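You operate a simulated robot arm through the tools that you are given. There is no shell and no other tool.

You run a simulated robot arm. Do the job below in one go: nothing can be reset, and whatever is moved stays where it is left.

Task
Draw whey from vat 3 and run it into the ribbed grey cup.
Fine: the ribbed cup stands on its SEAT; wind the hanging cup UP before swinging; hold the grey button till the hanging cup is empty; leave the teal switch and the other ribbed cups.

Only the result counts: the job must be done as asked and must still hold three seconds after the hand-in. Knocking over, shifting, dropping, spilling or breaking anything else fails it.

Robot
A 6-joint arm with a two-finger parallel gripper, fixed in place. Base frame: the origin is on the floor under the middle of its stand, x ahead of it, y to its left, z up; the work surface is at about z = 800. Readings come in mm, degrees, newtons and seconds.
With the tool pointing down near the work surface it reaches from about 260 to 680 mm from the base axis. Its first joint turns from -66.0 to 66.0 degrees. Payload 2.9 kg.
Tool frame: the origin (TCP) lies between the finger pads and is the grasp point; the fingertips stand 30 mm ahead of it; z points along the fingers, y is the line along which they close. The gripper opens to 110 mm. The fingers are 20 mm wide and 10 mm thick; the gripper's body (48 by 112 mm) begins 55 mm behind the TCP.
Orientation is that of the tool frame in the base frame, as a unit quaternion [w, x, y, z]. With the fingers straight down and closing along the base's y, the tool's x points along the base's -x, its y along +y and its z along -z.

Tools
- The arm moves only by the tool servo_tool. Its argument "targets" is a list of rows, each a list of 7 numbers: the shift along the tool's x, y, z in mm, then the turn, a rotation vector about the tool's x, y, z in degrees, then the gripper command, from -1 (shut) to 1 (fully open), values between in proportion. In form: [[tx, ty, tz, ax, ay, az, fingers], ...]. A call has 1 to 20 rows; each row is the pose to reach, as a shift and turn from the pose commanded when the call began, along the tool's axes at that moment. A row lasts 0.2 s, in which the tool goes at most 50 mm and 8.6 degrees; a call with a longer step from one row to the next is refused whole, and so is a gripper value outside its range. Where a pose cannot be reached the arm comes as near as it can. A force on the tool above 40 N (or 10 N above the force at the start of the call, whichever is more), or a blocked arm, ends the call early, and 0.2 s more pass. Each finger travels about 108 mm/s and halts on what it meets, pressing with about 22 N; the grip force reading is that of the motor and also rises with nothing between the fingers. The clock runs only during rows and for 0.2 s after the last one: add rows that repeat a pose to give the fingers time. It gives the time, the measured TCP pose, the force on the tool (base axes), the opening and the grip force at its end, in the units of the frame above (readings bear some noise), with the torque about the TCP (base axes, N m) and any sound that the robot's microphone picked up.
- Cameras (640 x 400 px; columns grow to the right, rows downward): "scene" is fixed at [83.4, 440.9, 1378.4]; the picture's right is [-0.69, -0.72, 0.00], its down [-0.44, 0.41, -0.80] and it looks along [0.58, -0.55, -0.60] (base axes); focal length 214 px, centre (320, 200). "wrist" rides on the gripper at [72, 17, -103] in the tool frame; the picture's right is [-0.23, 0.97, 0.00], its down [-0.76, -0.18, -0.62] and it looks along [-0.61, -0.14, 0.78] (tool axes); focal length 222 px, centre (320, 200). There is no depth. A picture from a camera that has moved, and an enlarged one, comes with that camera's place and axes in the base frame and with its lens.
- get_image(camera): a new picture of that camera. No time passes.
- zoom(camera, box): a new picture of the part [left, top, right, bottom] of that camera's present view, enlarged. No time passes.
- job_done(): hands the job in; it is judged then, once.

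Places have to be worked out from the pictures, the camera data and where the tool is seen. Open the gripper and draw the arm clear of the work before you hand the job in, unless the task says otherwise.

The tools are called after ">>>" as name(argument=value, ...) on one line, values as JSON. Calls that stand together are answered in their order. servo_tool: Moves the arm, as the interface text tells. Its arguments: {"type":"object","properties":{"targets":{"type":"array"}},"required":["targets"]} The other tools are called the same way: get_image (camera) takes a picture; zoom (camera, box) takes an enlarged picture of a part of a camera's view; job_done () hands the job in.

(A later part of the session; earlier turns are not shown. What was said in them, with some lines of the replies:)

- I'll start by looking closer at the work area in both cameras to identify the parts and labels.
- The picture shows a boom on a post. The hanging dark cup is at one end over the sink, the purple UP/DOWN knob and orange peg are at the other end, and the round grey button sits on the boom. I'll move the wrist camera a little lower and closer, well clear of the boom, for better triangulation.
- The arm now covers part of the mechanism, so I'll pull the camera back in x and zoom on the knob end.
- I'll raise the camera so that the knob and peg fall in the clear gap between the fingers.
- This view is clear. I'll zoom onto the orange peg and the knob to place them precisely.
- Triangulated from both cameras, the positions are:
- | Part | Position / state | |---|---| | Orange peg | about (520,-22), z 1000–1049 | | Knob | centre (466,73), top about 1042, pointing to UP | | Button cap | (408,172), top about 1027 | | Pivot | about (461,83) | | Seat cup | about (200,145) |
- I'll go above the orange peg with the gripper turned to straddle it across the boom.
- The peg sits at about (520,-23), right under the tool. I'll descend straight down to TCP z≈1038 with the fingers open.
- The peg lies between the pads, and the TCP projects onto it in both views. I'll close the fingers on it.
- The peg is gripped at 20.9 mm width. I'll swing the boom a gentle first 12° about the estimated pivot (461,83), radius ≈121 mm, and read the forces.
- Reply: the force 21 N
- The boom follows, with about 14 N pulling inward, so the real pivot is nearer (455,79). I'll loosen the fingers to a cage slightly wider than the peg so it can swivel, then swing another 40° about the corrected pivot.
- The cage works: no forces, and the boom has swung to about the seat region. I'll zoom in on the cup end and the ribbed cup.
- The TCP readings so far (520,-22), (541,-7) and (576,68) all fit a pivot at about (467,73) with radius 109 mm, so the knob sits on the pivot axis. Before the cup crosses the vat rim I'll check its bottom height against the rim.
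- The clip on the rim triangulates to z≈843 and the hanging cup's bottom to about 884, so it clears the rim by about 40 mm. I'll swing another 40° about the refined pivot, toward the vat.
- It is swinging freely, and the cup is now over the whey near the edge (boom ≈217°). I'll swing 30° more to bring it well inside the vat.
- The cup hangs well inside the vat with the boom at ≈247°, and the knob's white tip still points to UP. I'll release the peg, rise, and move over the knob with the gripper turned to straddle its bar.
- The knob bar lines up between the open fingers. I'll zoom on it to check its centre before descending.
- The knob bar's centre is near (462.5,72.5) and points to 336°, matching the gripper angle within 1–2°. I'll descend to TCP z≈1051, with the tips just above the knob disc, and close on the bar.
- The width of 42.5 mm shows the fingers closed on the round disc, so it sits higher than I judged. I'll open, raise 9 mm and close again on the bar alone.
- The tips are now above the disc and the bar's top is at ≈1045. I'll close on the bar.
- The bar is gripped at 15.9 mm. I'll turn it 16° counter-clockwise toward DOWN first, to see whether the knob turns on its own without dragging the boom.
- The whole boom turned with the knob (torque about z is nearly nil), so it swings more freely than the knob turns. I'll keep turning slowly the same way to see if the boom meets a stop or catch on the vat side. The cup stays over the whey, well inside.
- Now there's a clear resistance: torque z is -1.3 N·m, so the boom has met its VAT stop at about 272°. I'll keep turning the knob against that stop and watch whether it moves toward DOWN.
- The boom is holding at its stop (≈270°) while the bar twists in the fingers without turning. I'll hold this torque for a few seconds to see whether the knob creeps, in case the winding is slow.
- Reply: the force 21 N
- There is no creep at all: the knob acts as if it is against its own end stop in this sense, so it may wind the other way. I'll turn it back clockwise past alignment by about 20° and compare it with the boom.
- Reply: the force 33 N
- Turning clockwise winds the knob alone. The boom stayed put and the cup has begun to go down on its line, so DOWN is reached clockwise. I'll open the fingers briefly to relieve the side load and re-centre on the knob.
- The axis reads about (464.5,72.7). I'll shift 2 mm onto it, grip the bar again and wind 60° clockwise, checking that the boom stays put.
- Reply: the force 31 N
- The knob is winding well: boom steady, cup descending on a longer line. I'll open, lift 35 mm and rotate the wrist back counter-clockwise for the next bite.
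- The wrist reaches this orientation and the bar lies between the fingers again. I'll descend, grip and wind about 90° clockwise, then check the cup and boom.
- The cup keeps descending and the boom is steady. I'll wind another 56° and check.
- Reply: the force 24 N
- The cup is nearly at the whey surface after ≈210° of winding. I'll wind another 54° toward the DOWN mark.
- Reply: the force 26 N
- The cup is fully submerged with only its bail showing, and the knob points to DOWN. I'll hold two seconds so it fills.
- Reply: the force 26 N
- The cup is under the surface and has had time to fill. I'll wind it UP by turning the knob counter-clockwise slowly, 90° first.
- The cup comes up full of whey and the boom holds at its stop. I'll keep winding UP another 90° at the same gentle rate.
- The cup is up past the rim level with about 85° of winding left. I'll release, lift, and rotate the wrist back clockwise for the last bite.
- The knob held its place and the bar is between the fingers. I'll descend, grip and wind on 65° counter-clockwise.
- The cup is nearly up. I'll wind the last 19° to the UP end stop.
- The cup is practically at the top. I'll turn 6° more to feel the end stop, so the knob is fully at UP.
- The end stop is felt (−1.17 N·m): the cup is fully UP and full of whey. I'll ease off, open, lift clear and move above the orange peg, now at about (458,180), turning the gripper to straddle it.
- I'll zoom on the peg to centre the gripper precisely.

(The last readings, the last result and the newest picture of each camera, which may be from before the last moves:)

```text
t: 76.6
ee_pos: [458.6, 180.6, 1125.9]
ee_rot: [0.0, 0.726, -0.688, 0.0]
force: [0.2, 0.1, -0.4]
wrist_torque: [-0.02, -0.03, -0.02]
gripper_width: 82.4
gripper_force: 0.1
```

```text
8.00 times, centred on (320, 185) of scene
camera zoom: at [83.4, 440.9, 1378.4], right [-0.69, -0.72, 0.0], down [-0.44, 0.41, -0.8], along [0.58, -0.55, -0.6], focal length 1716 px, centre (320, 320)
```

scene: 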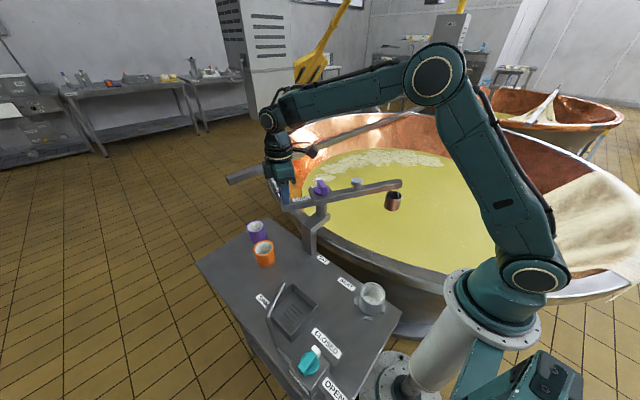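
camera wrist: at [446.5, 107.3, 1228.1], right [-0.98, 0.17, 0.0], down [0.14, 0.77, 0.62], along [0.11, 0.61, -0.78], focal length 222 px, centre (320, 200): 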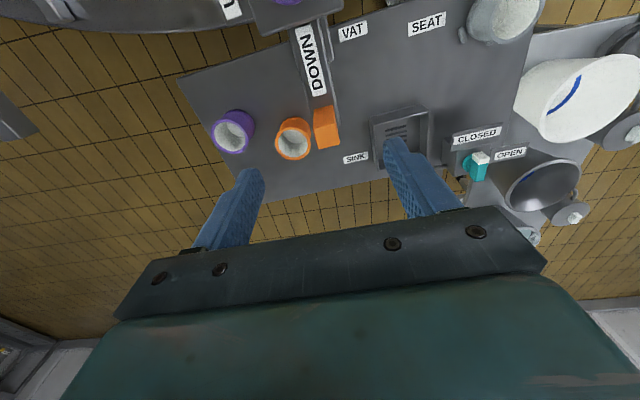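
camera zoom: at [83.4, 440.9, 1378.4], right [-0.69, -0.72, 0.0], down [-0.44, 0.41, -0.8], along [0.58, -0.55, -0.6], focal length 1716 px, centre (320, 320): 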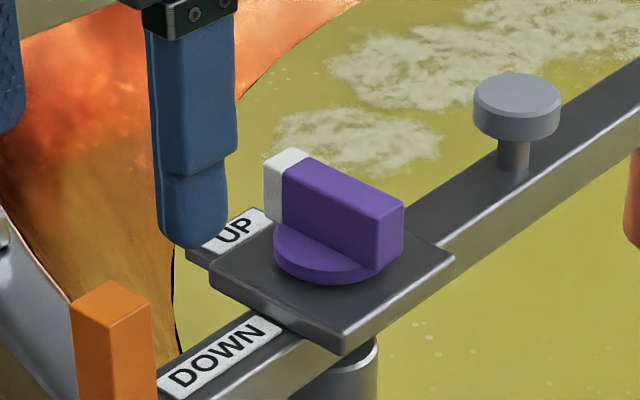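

The peg top is at (454,181.5), so the pivot is (463.5,72) with radius 110 and the tail at 95°. I'll centre on it, descend to z≈1038, and close to a snug cage of about 22.5 mm.

>>> servo_tool(targets=[[-1.2, 4.4, 20, 0, 0, -2, 0.5], [-1.2, 4.4, 45, 0, 0, -2, 0.5], [-1.2, 4.4, 70, 0, 0, -2, 0.5], [-1.2, 4.4, 88, 0, 0, -2, 0.5], [-1.2, 4.4, 88, 0, 0, -2, 0.2], [-1.2, 4.4, 88, 0, 0, -2, -0.2], [-1.2, 4.4, 88, 0, 0, -2, -0.45], [-1.2, 4.4, 88, 0, 0, -2, -0.595], [-1.2, 4.4, 88, 0, 0, -2, -0.595]])

>>> get_image(camera="wrist")

>>> zoom(camera="scene", box=[270, 130, 430, 270])

```text
t: 78.6
ee_pos: [454.2, 182.5, 1037.2]
ee_rot: [0.0, 0.737, -0.676, 0.0]
force: [-1.2, 0.6, -0.8]
wrist_torque: [0.0, 0.02, -0.01]
gripper_width: 23.0
gripper_force: 0.7
```

```text
taken
camera wrist: at [445.1, 108.4, 1139.5], right [-0.99, 0.14, 0.0], down [0.11, 0.77, 0.62], along [0.09, 0.62, -0.78], focal length 222 px, centre (320, 200)
```

wrist: 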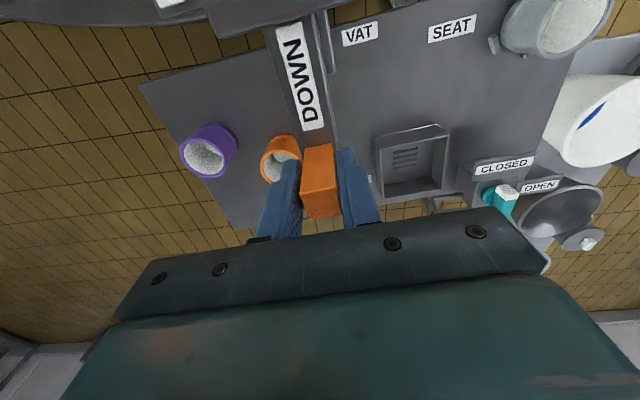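

```text
2.86 times, centred on (350, 200) of scene
camera zoom: at [83.3, 440.9, 1378.4], right [-0.69, -0.72, 0.0], down [-0.44, 0.41, -0.8], along [0.58, -0.55, -0.6], focal length 613 px, centre (234, 200)
```

zoom: 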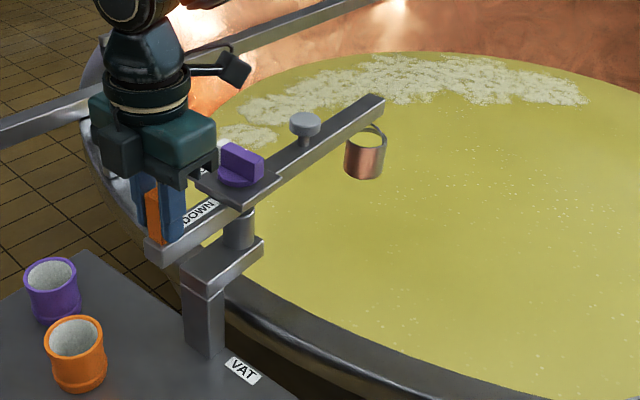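

The peg is caged. I'll swing the full cup back clockwise slowly at about 10°/s with soft starts and stops, 34° first.

>>> servo_tool(targets=[[0, -0.96, 0, 0, 0, 0.5, -0.595], [0.04, -2.88, 0, 0, 0, 1.5, -0.595], [0.15, -5.75, 0, 0, 0, 3, -0.595], [0.42, -9.58, 0, 0, 0, 5, -0.595], [0.82, -13.39, 0, 0, 0, 7, -0.595], [1.35, -17.19, 0, 0, 0, 9, -0.595], [2.02, -20.97, 0, 0, 0, 11, -0.595], [2.82, -24.72, 0, 0, 0, 13, -0.595], [3.74, -28.44, 0, 0, 0, 15, -0.595], [4.8, -32.13, 0, 0, 0, 17, -0.595], [5.99, -35.78, 0, 0, 0, 19, -0.595], [7.3, -39.38, 0, 0, 0, 21, -0.595], [8.74, -42.94, 0, 0, 0, 23, -0.595], [10.3, -46.45, 0, 0, 0, 25, -0.595], [11.98, -49.89, 0, 0, 0, 27, -0.595], [13.78, -53.28, 0, 0, 0, 29, -0.595], [15.7, -56.6, 0, 0, 0, 31, -0.595], [17.21, -59.05, 0, 0, 0, 32.5, -0.595], [18.26, -60.66, 0, 0, 0, 33.5, -0.595], [18.79, -61.45, 0, 0, 0, 34, -0.595]])

>>> zoom(camera="scene", box=[270, 130, 450, 270])

>>> get_image(camera="wrist")

```text
t: 82.8
ee_pos: [516.6, 168.1, 1036.7]
ee_rot: [0.0, -0.508, 0.861, 0.0]
force: [-1.4, 0.3, 0.3]
wrist_torque: [0.02, 0.0, -0.01]
gripper_width: 22.7
gripper_force: 0.6
```

```text
2.86 times, centred on (360, 200) of scene
camera zoom: at [83.3, 441.0, 1378.4], right [-0.69, -0.72, 0.0], down [-0.44, 0.41, -0.8], along [0.58, -0.55, -0.6], focal length 613 px, centre (206, 200)
```

zoom: 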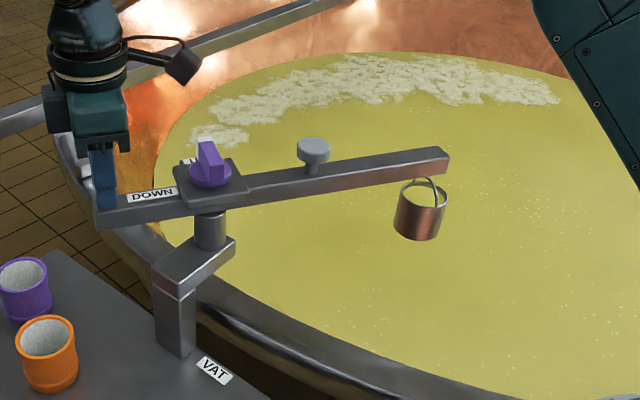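

```text
taken
camera wrist: at [467.3, 112.9, 1139.3], right [-0.74, 0.67, 0.0], down [0.52, 0.58, 0.62], along [0.42, 0.46, -0.78], focal length 222 px, centre (320, 200)
```

wrist: 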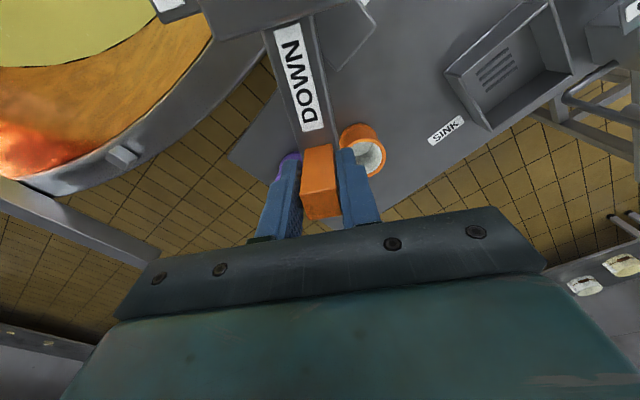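

The full cup rides smoothly with no force on the tool. I'll do the next 34° with the same gentle profile.

>>> servo_tool(targets=[[0, -0.96, 0, 0, 0, 0.5, -0.595], [0.04, -2.88, 0, 0, 0, 1.5, -0.595], [0.15, -5.75, 0, 0, 0, 3, -0.595], [0.42, -9.58, 0, 0, 0, 5, -0.595], [0.82, -13.39, 0, 0, 0, 7, -0.595], [1.35, -17.19, 0, 0, 0, 9, -0.595], [2.02, -20.97, 0, 0, 0, 11, -0.595], [2.82, -24.72, 0, 0, 0, 13, -0.595], [3.74, -28.44, 0, 0, 0, 15, -0.595], [4.8, -32.13, 0, 0, 0, 17, -0.595], [5.99, -35.78, 0, 0, 0, 19, -0.595], [7.3, -39.38, 0, 0, 0, 21, -0.595], [8.74, -42.94, 0, 0, 0, 23, -0.595], [10.3, -46.45, 0, 0, 0, 25, -0.595], [11.98, -49.89, 0, 0, 0, 27, -0.595], [13.78, -53.28, 0, 0, 0, 29, -0.595], [15.7, -56.6, 0, 0, 0, 31, -0.595], [17.21, -59.05, 0, 0, 0, 32.5, -0.595], [18.26, -60.66, 0, 0, 0, 33.5, -0.595], [18.79, -61.45, 0, 0, 0, 34, -0.595]])

>>> zoom(camera="scene", box=[280, 160, 460, 300])

>>> get_image(camera="wrist")

```text
t: 87.0
ee_pos: [560.5, 122.2, 1037.2]
ee_rot: [0.001, -0.234, 0.972, 0.0]
force: [-0.7, 0.8, 0.8]
wrist_torque: [0.03, 0.01, 0.0]
gripper_width: 22.7
gripper_force: 0.6
```

```text
2.86 times, centred on (370, 230) of scene
camera zoom: at [83.4, 441.0, 1378.4], right [-0.69, -0.72, 0.0], down [-0.44, 0.41, -0.8], along [0.58, -0.55, -0.6], focal length 613 px, centre (177, 114)
```

zoom: 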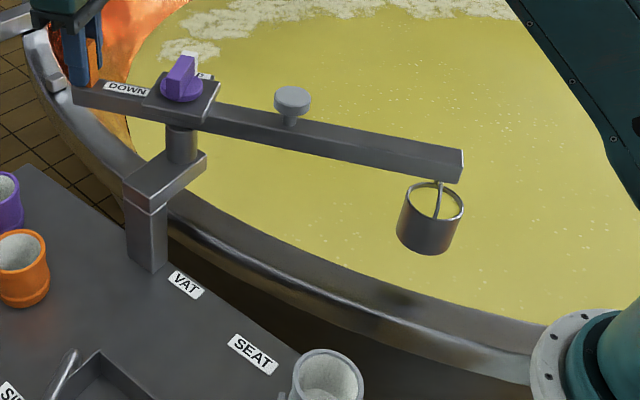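

```text
taken
camera wrist: at [489.8, 104.2, 1139.5], right [-0.24, 0.97, 0.0], down [0.76, 0.19, 0.62], along [0.61, 0.15, -0.78], focal length 222 px, centre (320, 200)
```

wrist: 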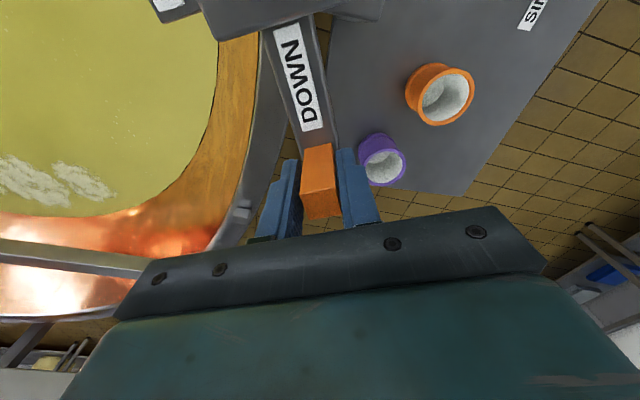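

The boom is at about 207° and still smooth. The next 34° carries the cup over the rim toward the bench, same gentle profile.

>>> servo_tool(targets=[[0, -0.96, 0, 0, 0, 0.5, -0.595], [0.04, -2.88, 0, 0, 0, 1.5, -0.595], [0.15, -5.75, 0, 0, 0, 3, -0.595], [0.42, -9.58, 0, 0, 0, 5, -0.595], [0.82, -13.39, 0, 0, 0, 7, -0.595], [1.35, -17.19, 0, 0, 0, 9, -0.595], [2.02, -20.97, 0, 0, 0, 11, -0.595], [2.82, -24.72, 0, 0, 0, 13, -0.595], [3.74, -28.44, 0, 0, 0, 15, -0.595], [4.8, -32.13, 0, 0, 0, 17, -0.595], [5.99, -35.78, 0, 0, 0, 19, -0.595], [7.3, -39.38, 0, 0, 0, 21, -0.595], [8.74, -42.94, 0, 0, 0, 23, -0.595], [10.3, -46.45, 0, 0, 0, 25, -0.595], [11.98, -49.89, 0, 0, 0, 27, -0.595], [13.78, -53.28, 0, 0, 0, 29, -0.595], [15.7, -56.6, 0, 0, 0, 31, -0.595], [17.21, -59.05, 0, 0, 0, 32.5, -0.595], [18.26, -60.66, 0, 0, 0, 33.5, -0.595], [18.79, -61.45, 0, 0, 0, 34, -0.595]])

>>> zoom(camera="scene", box=[280, 180, 460, 320])

>>> zoom(camera="scene", box=[350, 225, 430, 325])

```text
t: 91.2
ee_pos: [571.7, 57.9, 1037.0]
ee_rot: [0.001, 0.061, 0.998, 0.0]
force: [0.3, 1.0, -0.8]
wrist_torque: [0.02, -0.01, 0.03]
gripper_width: 22.8
gripper_force: 0.3
```

```text
2.86 times, centred on (370, 250) of scene
camera zoom: at [83.4, 441.0, 1378.4], right [-0.69, -0.72, 0.0], down [-0.44, 0.41, -0.8], along [0.58, -0.55, -0.6], focal length 613 px, centre (177, 57)
```

zoom: 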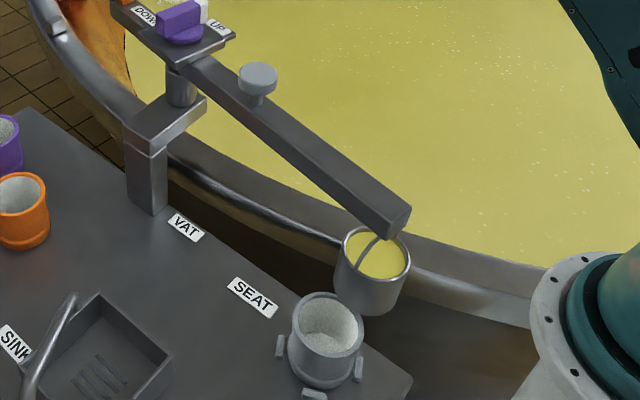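

```text
4.00 times, centred on (390, 275) of scene
camera zoom: at [83.4, 441.0, 1378.4], right [-0.69, -0.72, 0.0], down [-0.44, 0.41, -0.8], along [0.58, -0.55, -0.6], focal length 858 px, centre (40, -100)
```

zoom: 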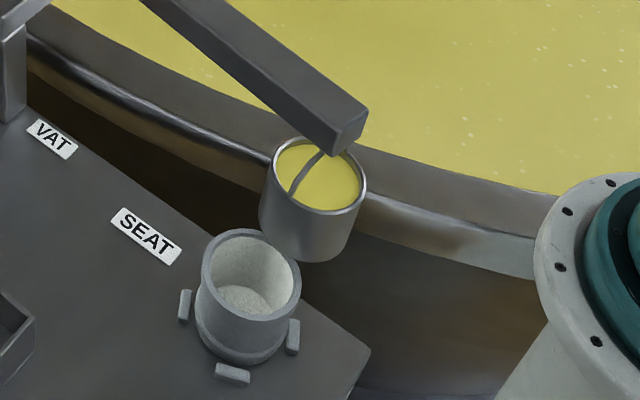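

The full cup has crossed the rim without a spill, and the ribbed cup stands centred among the seat tabs (seat centre ≈(202,143.5)). I need about 8.5° more to bring the hanging cup over it.

>>> servo_tool(targets=[[0, -0.96, 0, 0, 0, 0.5, -0.595], [0.04, -2.88, 0, 0, 0, 1.5, -0.595], [0.15, -5.75, 0, 0, 0, 3, -0.595], [0.42, -9.58, 0, 0, 0, 5, -0.595], [0.71, -12.44, 0, 0, 0, 6.5, -0.595], [0.94, -14.34, 0, 0, 0, 7.5, -0.595], [1.13, -15.68, 0, 0, 0, 8.2, -0.595], [1.24, -16.43, 0, 0, 0, 8.6, -0.595], [1.24, -16.43, 0, 0, 0, 8.6, -0.595], [1.24, -16.43, 0, 0, 0, 8.6, -0.595]])

>>> zoom(camera="scene", box=[340, 225, 430, 325])

>>> zoom(camera="scene", box=[270, 170, 450, 320])

>>> get_image(camera="wrist")

```text
t: 93.4
ee_pos: [568.2, 42.1, 1035.7]
ee_rot: [0.0, 0.135, 0.991, 0.001]
force: [0.1, 0.8, 0.4]
wrist_torque: [-0.02, -0.01, -0.01]
gripper_width: 23.0
gripper_force: 0.4
```

```text
4.00 times, centred on (385, 275) of scene
camera zoom: at [83.4, 441.0, 1378.4], right [-0.69, -0.72, 0.0], down [-0.44, 0.41, -0.8], along [0.58, -0.55, -0.6], focal length 858 px, centre (60, -100)
```

zoom: 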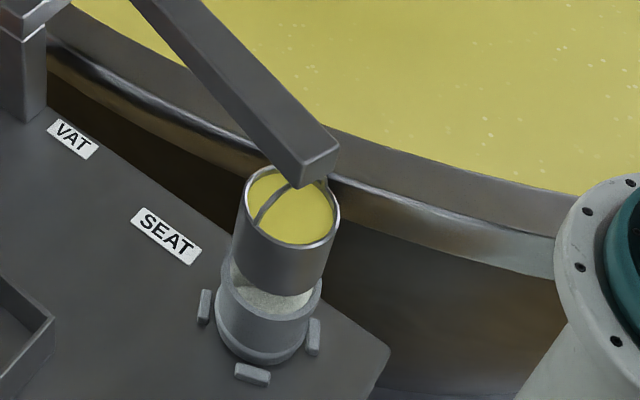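

```text
2.67 times, centred on (360, 245) of scene
camera zoom: at [83.4, 441.0, 1378.4], right [-0.69, -0.72, 0.0], down [-0.44, 0.41, -0.8], along [0.58, -0.55, -0.6], focal length 572 px, centre (213, 80)
```

zoom: 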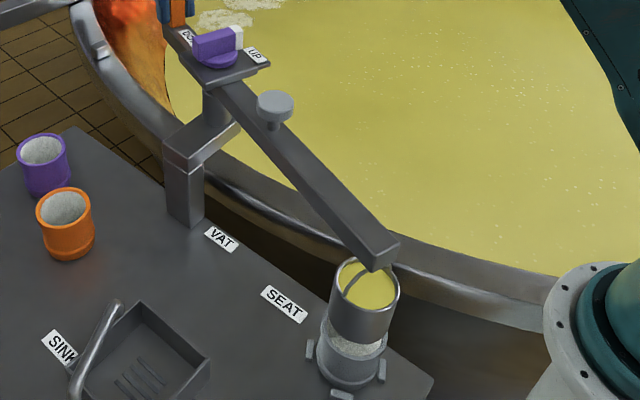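

```text
taken
camera wrist: at [504.6, 78.2, 1139.2], right [0.48, 0.88, 0.0], down [0.69, -0.38, 0.62], along [0.55, -0.3, -0.78], focal length 222 px, centre (320, 200)
```

wrist: 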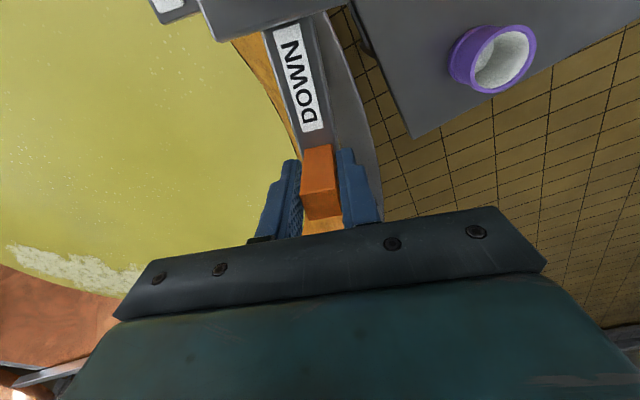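

The hanging cup's axis (≈201,142) now lies over the ribbed cup (≈200,144) within a few millimetres. I'll open the cage gently, lift straight off the peg, and check that the boom stays.

>>> servo_tool(targets=[[0, 0, 0, 0, 0, 0, -0.5], [0, 0, 0, 0, 0, 0, -0.3], [0, 0, 0, 0, 0, 0, 0], [0, 0, -20, 0, 0, 0, 0], [0, 0, -50, 0, 0, 0, 0], [0, 0, -90, 0, 0, 0, 0], [0, 0, -90, 0, 0, 0, 0]])

>>> zoom(camera="scene", box=[270, 170, 450, 320])

>>> zoom(camera="scene", box=[340, 225, 430, 325])

```text
t: 95.0
ee_pos: [572.2, 42.0, 1128.7]
ee_rot: [0.0, 0.136, 0.991, 0.001]
force: [0.5, -0.6, 0.2]
wrist_torque: [-0.01, -0.01, 0.0]
gripper_width: 54.8
gripper_force: 0.0
```

```text
2.67 times, centred on (360, 245) of scene
camera zoom: at [83.4, 440.9, 1378.4], right [-0.69, -0.72, 0.0], down [-0.44, 0.41, -0.8], along [0.58, -0.55, -0.6], focal length 572 px, centre (213, 80)
```

zoom: 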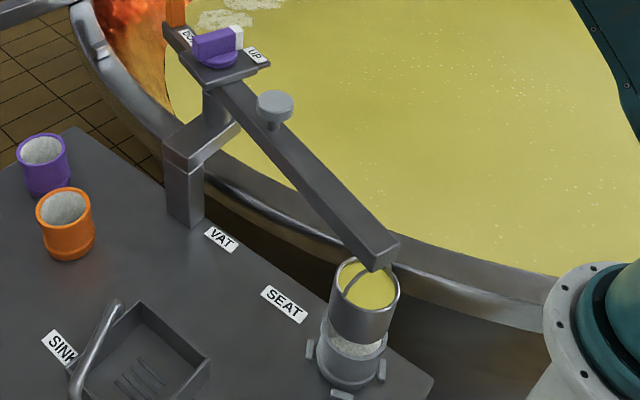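

```text
4.00 times, centred on (385, 275) of scene
camera zoom: at [83.4, 440.9, 1378.4], right [-0.69, -0.72, 0.0], down [-0.44, 0.41, -0.8], along [0.58, -0.55, -0.6], focal length 858 px, centre (60, -100)
```

zoom: 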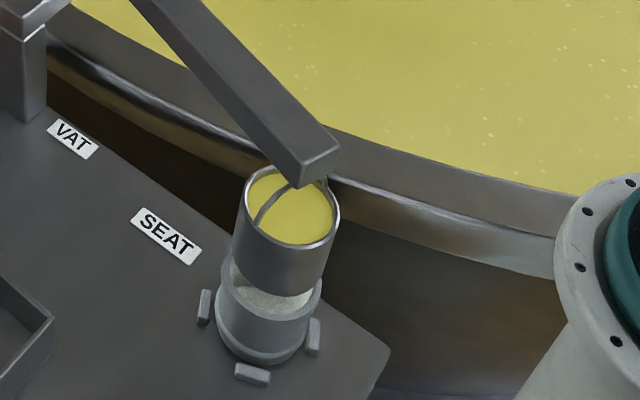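

The boom stays put. Before pouring I'll view the two cups from a second direction with the wrist camera, moving at a safe height with the fingers closed.

>>> servo_tool(targets=[[16.8, -3.4, -8, 0, 0, -8.3, -0.2], [33.6, -6.7, -16, 0, 0, -16.6, -0.4], [50.4, -10, -24, 0, 0, -25, -0.6], [67.1, -13.4, -32, 0, 0, -33.3, -0.8], [83.9, -16.8, -40, 0, 0, -41.6, -1], [100.7, -20.1, -46, 0, 0, -50, -1], [117.5, -23.5, -53, 0, 0, -58.3, -1], [134.3, -26.9, -53, 0, 0, -66.6, -1], [151, -30.2, -53, 0, 0, -75, -1], [167.9, -33.6, -53, 0, 0, -83.3, -1], [184.6, -37, -53, 0, 0, -91.6, -1], [201.4, -40.3, -53, 0, 0, -100, -1], [218.2, -43.6, -53, 0, 0, -108.3, -1], [235, -47, -53, 0, 0, -116.6, -1], [235, -47, -53, 0, 0, -116.6, -1]])

>>> get_image(camera="wrist")

>>> get_image(camera="scene")

```text
t: 98.2
ee_pos: [328.1, 60.5, 1179.9]
ee_rot: [0.0, 0.772, -0.635, 0.0]
force: [0.0, -0.4, 0.1]
wrist_torque: [0.0, 0.0, 0.02]
gripper_width: 0.0
gripper_force: 22.0
```

```text
taken
camera wrist: at [327.2, -14.1, 1282.3], right [-1.0, 0.03, 0.0], down [0.03, 0.78, 0.62], along [0.02, 0.62, -0.78], focal length 222 px, centre (320, 200)
```

wrist: 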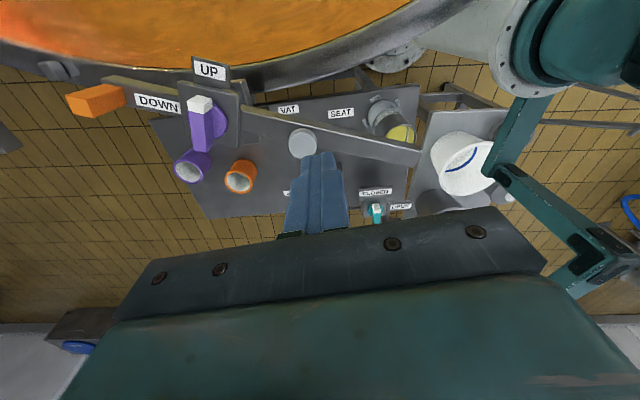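

```text
taken
```

scene: 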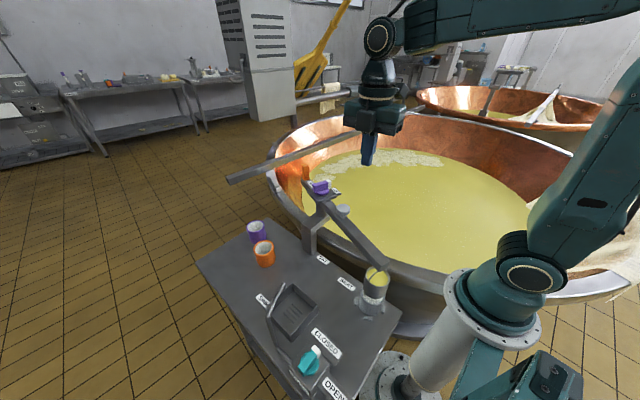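

The wrist camera sees both cups from the vat side. I'll zoom on them to check the alignment and on the button to place it.

>>> zoom(camera="wrist", box=[350, 80, 430, 160])

>>> zoom(camera="wrist", box=[250, 90, 350, 180])

>>> zoom(camera="scene", box=[310, 190, 370, 240])

```text
5.00 times, centred on (390, 120) of wrist
camera zoom: at [327.2, -14.1, 1282.3], right [-1.0, 0.03, 0.0], down [0.03, 0.78, 0.62], along [0.02, 0.62, -0.78], focal length 1111 px, centre (-30, 600)
```

zoom: 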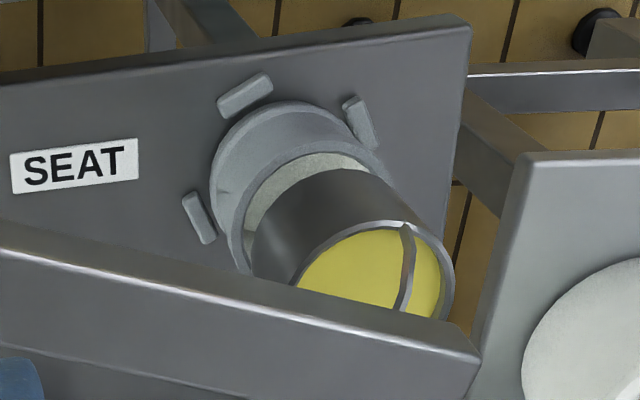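

```text
4.44 times, centred on (300, 135) of wrist
camera zoom: at [327.2, -14.1, 1282.3], right [-1.0, 0.03, 0.0], down [0.03, 0.78, 0.62], along [0.02, 0.62, -0.78], focal length 987 px, centre (409, 489)
```

zoom: 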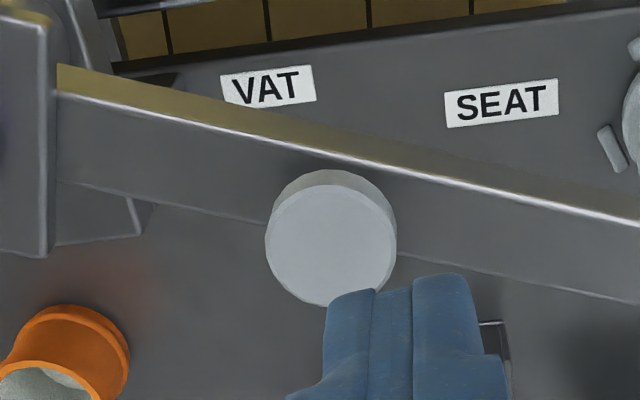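

```text
8.00 times, centred on (340, 215) of scene
camera zoom: at [83.3, 440.9, 1378.4], right [-0.69, -0.72, 0.0], down [-0.44, 0.41, -0.8], along [0.58, -0.55, -0.6], focal length 1716 px, centre (160, 80)
```

zoom: 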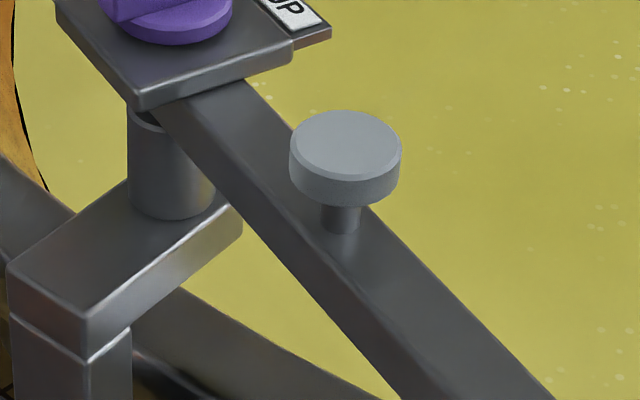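

Both views show the hanging cup over the ribbed cup within about 4 mm, and the button cap at (352.4,103), top z≈1028. I'll bring the closed fingertips over the cap, about 17 mm above it.

>>> servo_tool(targets=[[-12, -10, 20, 0, 0, 0, -1], [-25, -20, 40, 0, 0, 0, -1], [-37.9, -30.2, 65, 0, 0, 0, -1], [-37.9, -30.2, 90, 0, 0, 0, -1], [-37.9, -30.2, 105, 0, 0, 0, -1], [-37.9, -30.2, 105, 0, 0, 0, -1]])

>>> get_image(camera="wrist")

>>> zoom(camera="scene", box=[310, 160, 400, 240])

```text
t: 99.6
ee_pos: [352.9, 103.7, 1076.0]
ee_rot: [0.0, 0.772, -0.636, 0.0]
force: [0.1, 0.5, 0.8]
wrist_torque: [0.01, 0.0, 0.0]
gripper_width: 0.0
gripper_force: 22.2
```

```text
taken
camera wrist: at [350.5, 28.8, 1176.3], right [-1.0, 0.04, 0.0], down [0.03, 0.78, 0.62], along [0.02, 0.62, -0.78], focal length 222 px, centre (320, 200)
```

wrist: 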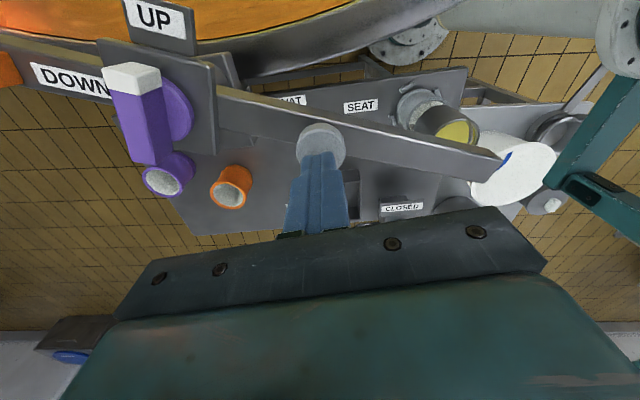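

```text
5.00 times, centred on (355, 200) of scene
camera zoom: at [83.4, 440.9, 1378.4], right [-0.69, -0.72, 0.0], down [-0.44, 0.41, -0.8], along [0.58, -0.55, -0.6], focal length 1072 px, centre (145, 200)
```

zoom: 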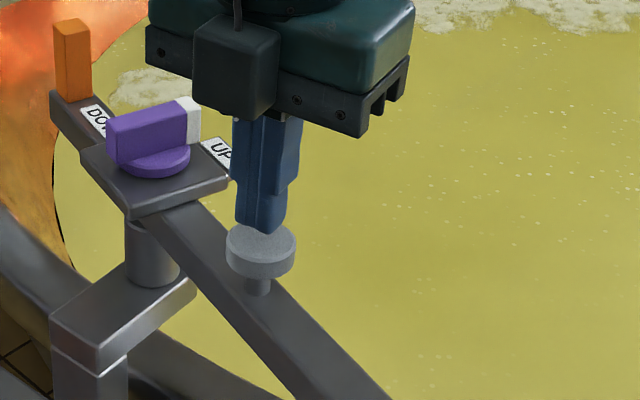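

The tips are centred over the cap. I'll lower slowly to touch and press a few millimetres, watching force and sound.

>>> servo_tool(targets=[[0, 0, 8, 0, 0, 0, -1], [0, 0, 13, 0, 0, 0, -1], [0, 0, 16, 0, 0, 0, -1], [0, 0, 18, 0, 0, 0, -1], [0, 0, 20, 0, 0, 0, -1], [0, 0, 22, 0, 0, 0, -1]])

>>> zoom(camera="scene", box=[310, 180, 430, 320])

```text
t: 101.0
ee_pos: [352.5, 102.0, 1052.8]
ee_rot: [-0.001, 0.772, -0.636, 0.0]
force: [1.0, -0.7, 1.7]
wrist_torque: [-0.06, -0.02, -0.01]
gripper_width: 0.0
gripper_force: 22.1
heard: click
```

```text
2.86 times, centred on (370, 250) of scene
camera zoom: at [83.4, 440.9, 1378.4], right [-0.69, -0.72, 0.0], down [-0.44, 0.41, -0.8], along [0.58, -0.55, -0.6], focal length 613 px, centre (177, 57)
```

zoom: 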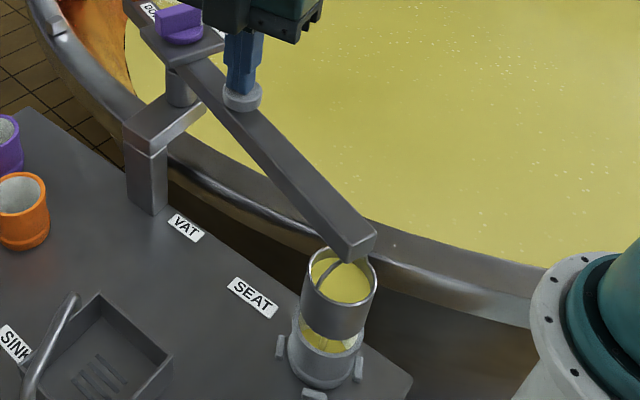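

A click, and whey is now appearing in the ribbed cup: the button is pressed and the hanging cup is draining. I'll press 1.5 mm more for margin and hold.

>>> servo_tool(targets=[[0, 0, 1.5, 0, 0, 0, -1], [0, 0, 1.5, 0, 0, 0, -1], [0, 0, 1.5, 0, 0, 0, -1], [0, 0, 1.5, 0, 0, 0, -1], [0, 0, 1.5, 0, 0, 0, -1], [0, 0, 1.5, 0, 0, 0, -1], [0, 0, 1.5, 0, 0, 0, -1], [0, 0, 1.5, 0, 0, 0, -1], [0, 0, 1.5, 0, 0, 0, -1], [0, 0, 1.5, 0, 0, 0, -1]])

>>> zoom(camera="scene", box=[340, 225, 430, 325])

>>> zoom(camera="wrist", box=[370, 60, 510, 170])

```text
t: 103.2
ee_pos: [351.4, 104.3, 1051.1]
ee_rot: [-0.001, 0.772, -0.635, 0.001]
force: [0.8, 0.2, 2.7]
wrist_torque: [0.03, 0.01, 0.02]
gripper_width: 0.1
gripper_force: 21.9
```

```text
4.00 times, centred on (385, 275) of scene
camera zoom: at [83.3, 440.9, 1378.4], right [-0.69, -0.72, 0.0], down [-0.44, 0.41, -0.8], along [0.58, -0.55, -0.6], focal length 858 px, centre (60, -100)
```

zoom: 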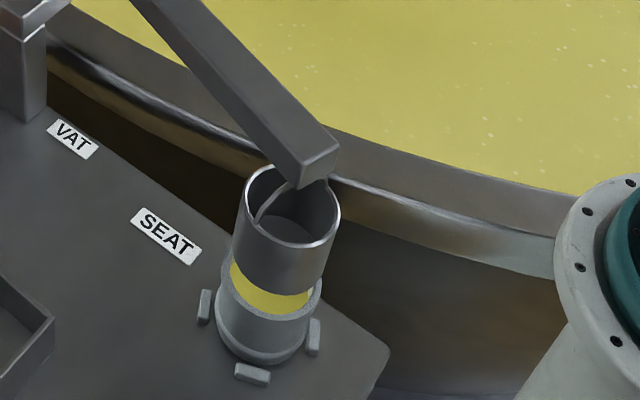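

```text
3.64 times, centred on (440, 115) of wrist
camera zoom: at [350.7, 29.5, 1154.1], right [-1.0, 0.04, 0.0], down [0.03, 0.78, 0.62], along [0.02, 0.62, -0.78], focal length 808 px, centre (-116, 509)
```

zoom: 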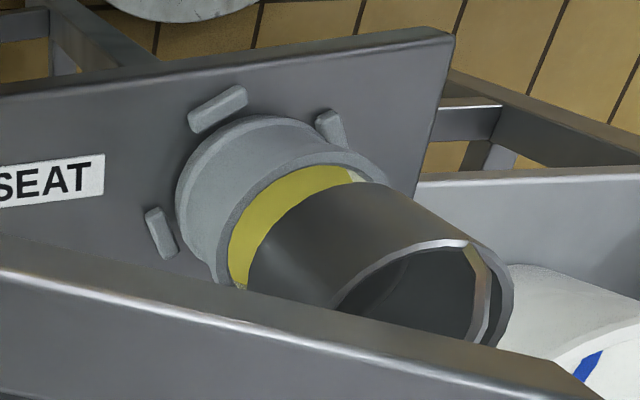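

The hanging cup looks empty and the ribbed cup is filled, with no spill on the bench. I'll hold the button two more seconds to be sure the last of it has drained.

>>> servo_tool(targets=[[0, 0, 0, 0, 0, 0, -1], [0, 0, 0, 0, 0, 0, -1], [0, 0, 0, 0, 0, 0, -1], [0, 0, 0, 0, 0, 0, -1], [0, 0, 0, 0, 0, 0, -1], [0, 0, 0, 0, 0, 0, -1], [0, 0, 0, 0, 0, 0, -1], [0, 0, 0, 0, 0, 0, -1], [0, 0, 0, 0, 0, 0, -1], [0, 0, 0, 0, 0, 0, -1], [0, 0, 0, 0, 0, 0, -1], [0, 0, 0, 0, 0, 0, -1]])

>>> zoom(camera="scene", box=[350, 235, 410, 315])

```text
t: 105.8
ee_pos: [352.8, 103.0, 1051.1]
ee_rot: [-0.001, 0.771, -0.636, 0.001]
force: [-0.7, 0.6, 3.1]
wrist_torque: [-0.02, 0.02, -0.04]
gripper_width: 0.3
gripper_force: 22.0
```

```text
5.00 times, centred on (380, 275) of scene
camera zoom: at [83.3, 440.9, 1378.4], right [-0.69, -0.72, 0.0], down [-0.44, 0.41, -0.8], along [0.58, -0.55, -0.6], focal length 1072 px, centre (20, -175)
```

zoom: 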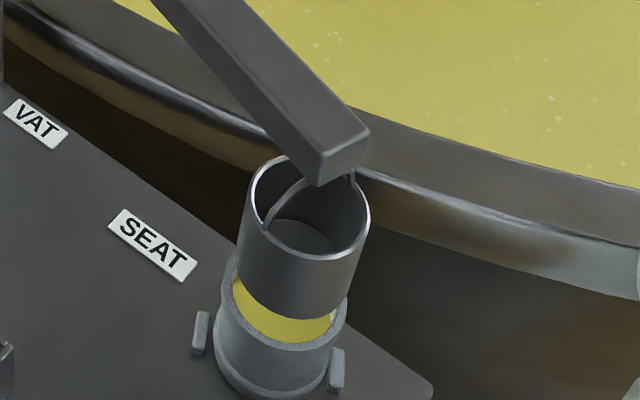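

It's empty and the ribbed cup holds the whey. I'll release the button by lifting straight up.

>>> servo_tool(targets=[[0, 0, -4, 0, 0, 0, -1], [0, 0, -10, 0, 0, 0, -1], [0, 0, -30, 0, 0, 0, -1], [0, 0, -65, 0, 0, 0, -1], [0, 0, -105, 0, 0, 0, -1], [0, 0, -145, 0, 0, 0, -0.5], [0, 0, -185, 0, 0, 0, 0], [0, 0, -220, 0, 0, 0, 0.5], [0, 0, -220, 0, 0, 0, 1], [0, 0, -220, 0, 0, 0, 1]])

>>> get_image(camera="scene")

>>> zoom(camera="scene", box=[220, 170, 440, 400])

```text
t: 108.0
ee_pos: [351.6, 104.4, 1271.3]
ee_rot: [0.0, 0.771, -0.636, -0.001]
force: [0.3, 0.1, -1.0]
wrist_torque: [0.03, 0.0, 0.05]
gripper_width: 110.0
gripper_force: 0.1
```

```text
taken
```

scene: 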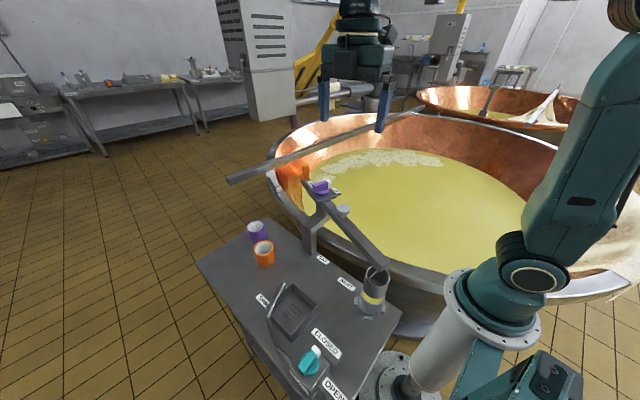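

```text
1.74 times, centred on (330, 285) of scene
camera zoom: at [83.4, 440.9, 1378.4], right [-0.69, -0.72, 0.0], down [-0.44, 0.41, -0.8], along [0.58, -0.55, -0.6], focal length 373 px, centre (303, 52)
```

zoom: 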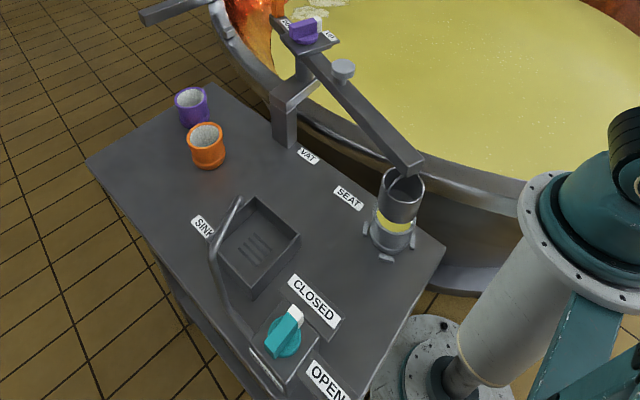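

The ribbed grey cup stands on its SEAT filled with whey. The hanging cup is empty and UP, the teal switch is still at CLOSED, and the other cups are untouched. The arm is clear with the gripper open, so I'm handing the job in.

>>> job_done()

```text
The job is handed in.
```

The whey from vat 3 is in the ribbed grey cup, and I've handed the job in; no verdict came back with the hand-in.

- **Draw:** I swung the hanging cup over the vat and wound it down until it was fully under the surface. It held there about three seconds, then I wound it up to the UP stop before swinging back.
- **Pour:** Over the seat I held the grey button for about five seconds. The cameras showed the hanging cup empty and the ribbed cup full, with no spill visible on the bench.
- **Final state:** The ribbed cup stands on its SEAT, and the hanging cup is still UP above it. The teal switch is still at CLOSED and the purple and orange cups were not touched. The arm is raised clear with the gripper open.

The knob was against its stop in the short direction from UP to DOWN. It winds down the long way round, about 270° clockwise. While I was finding that out, I turned it against its stop at about 1.4 N·m for a few seconds; it worked normally afterwards.
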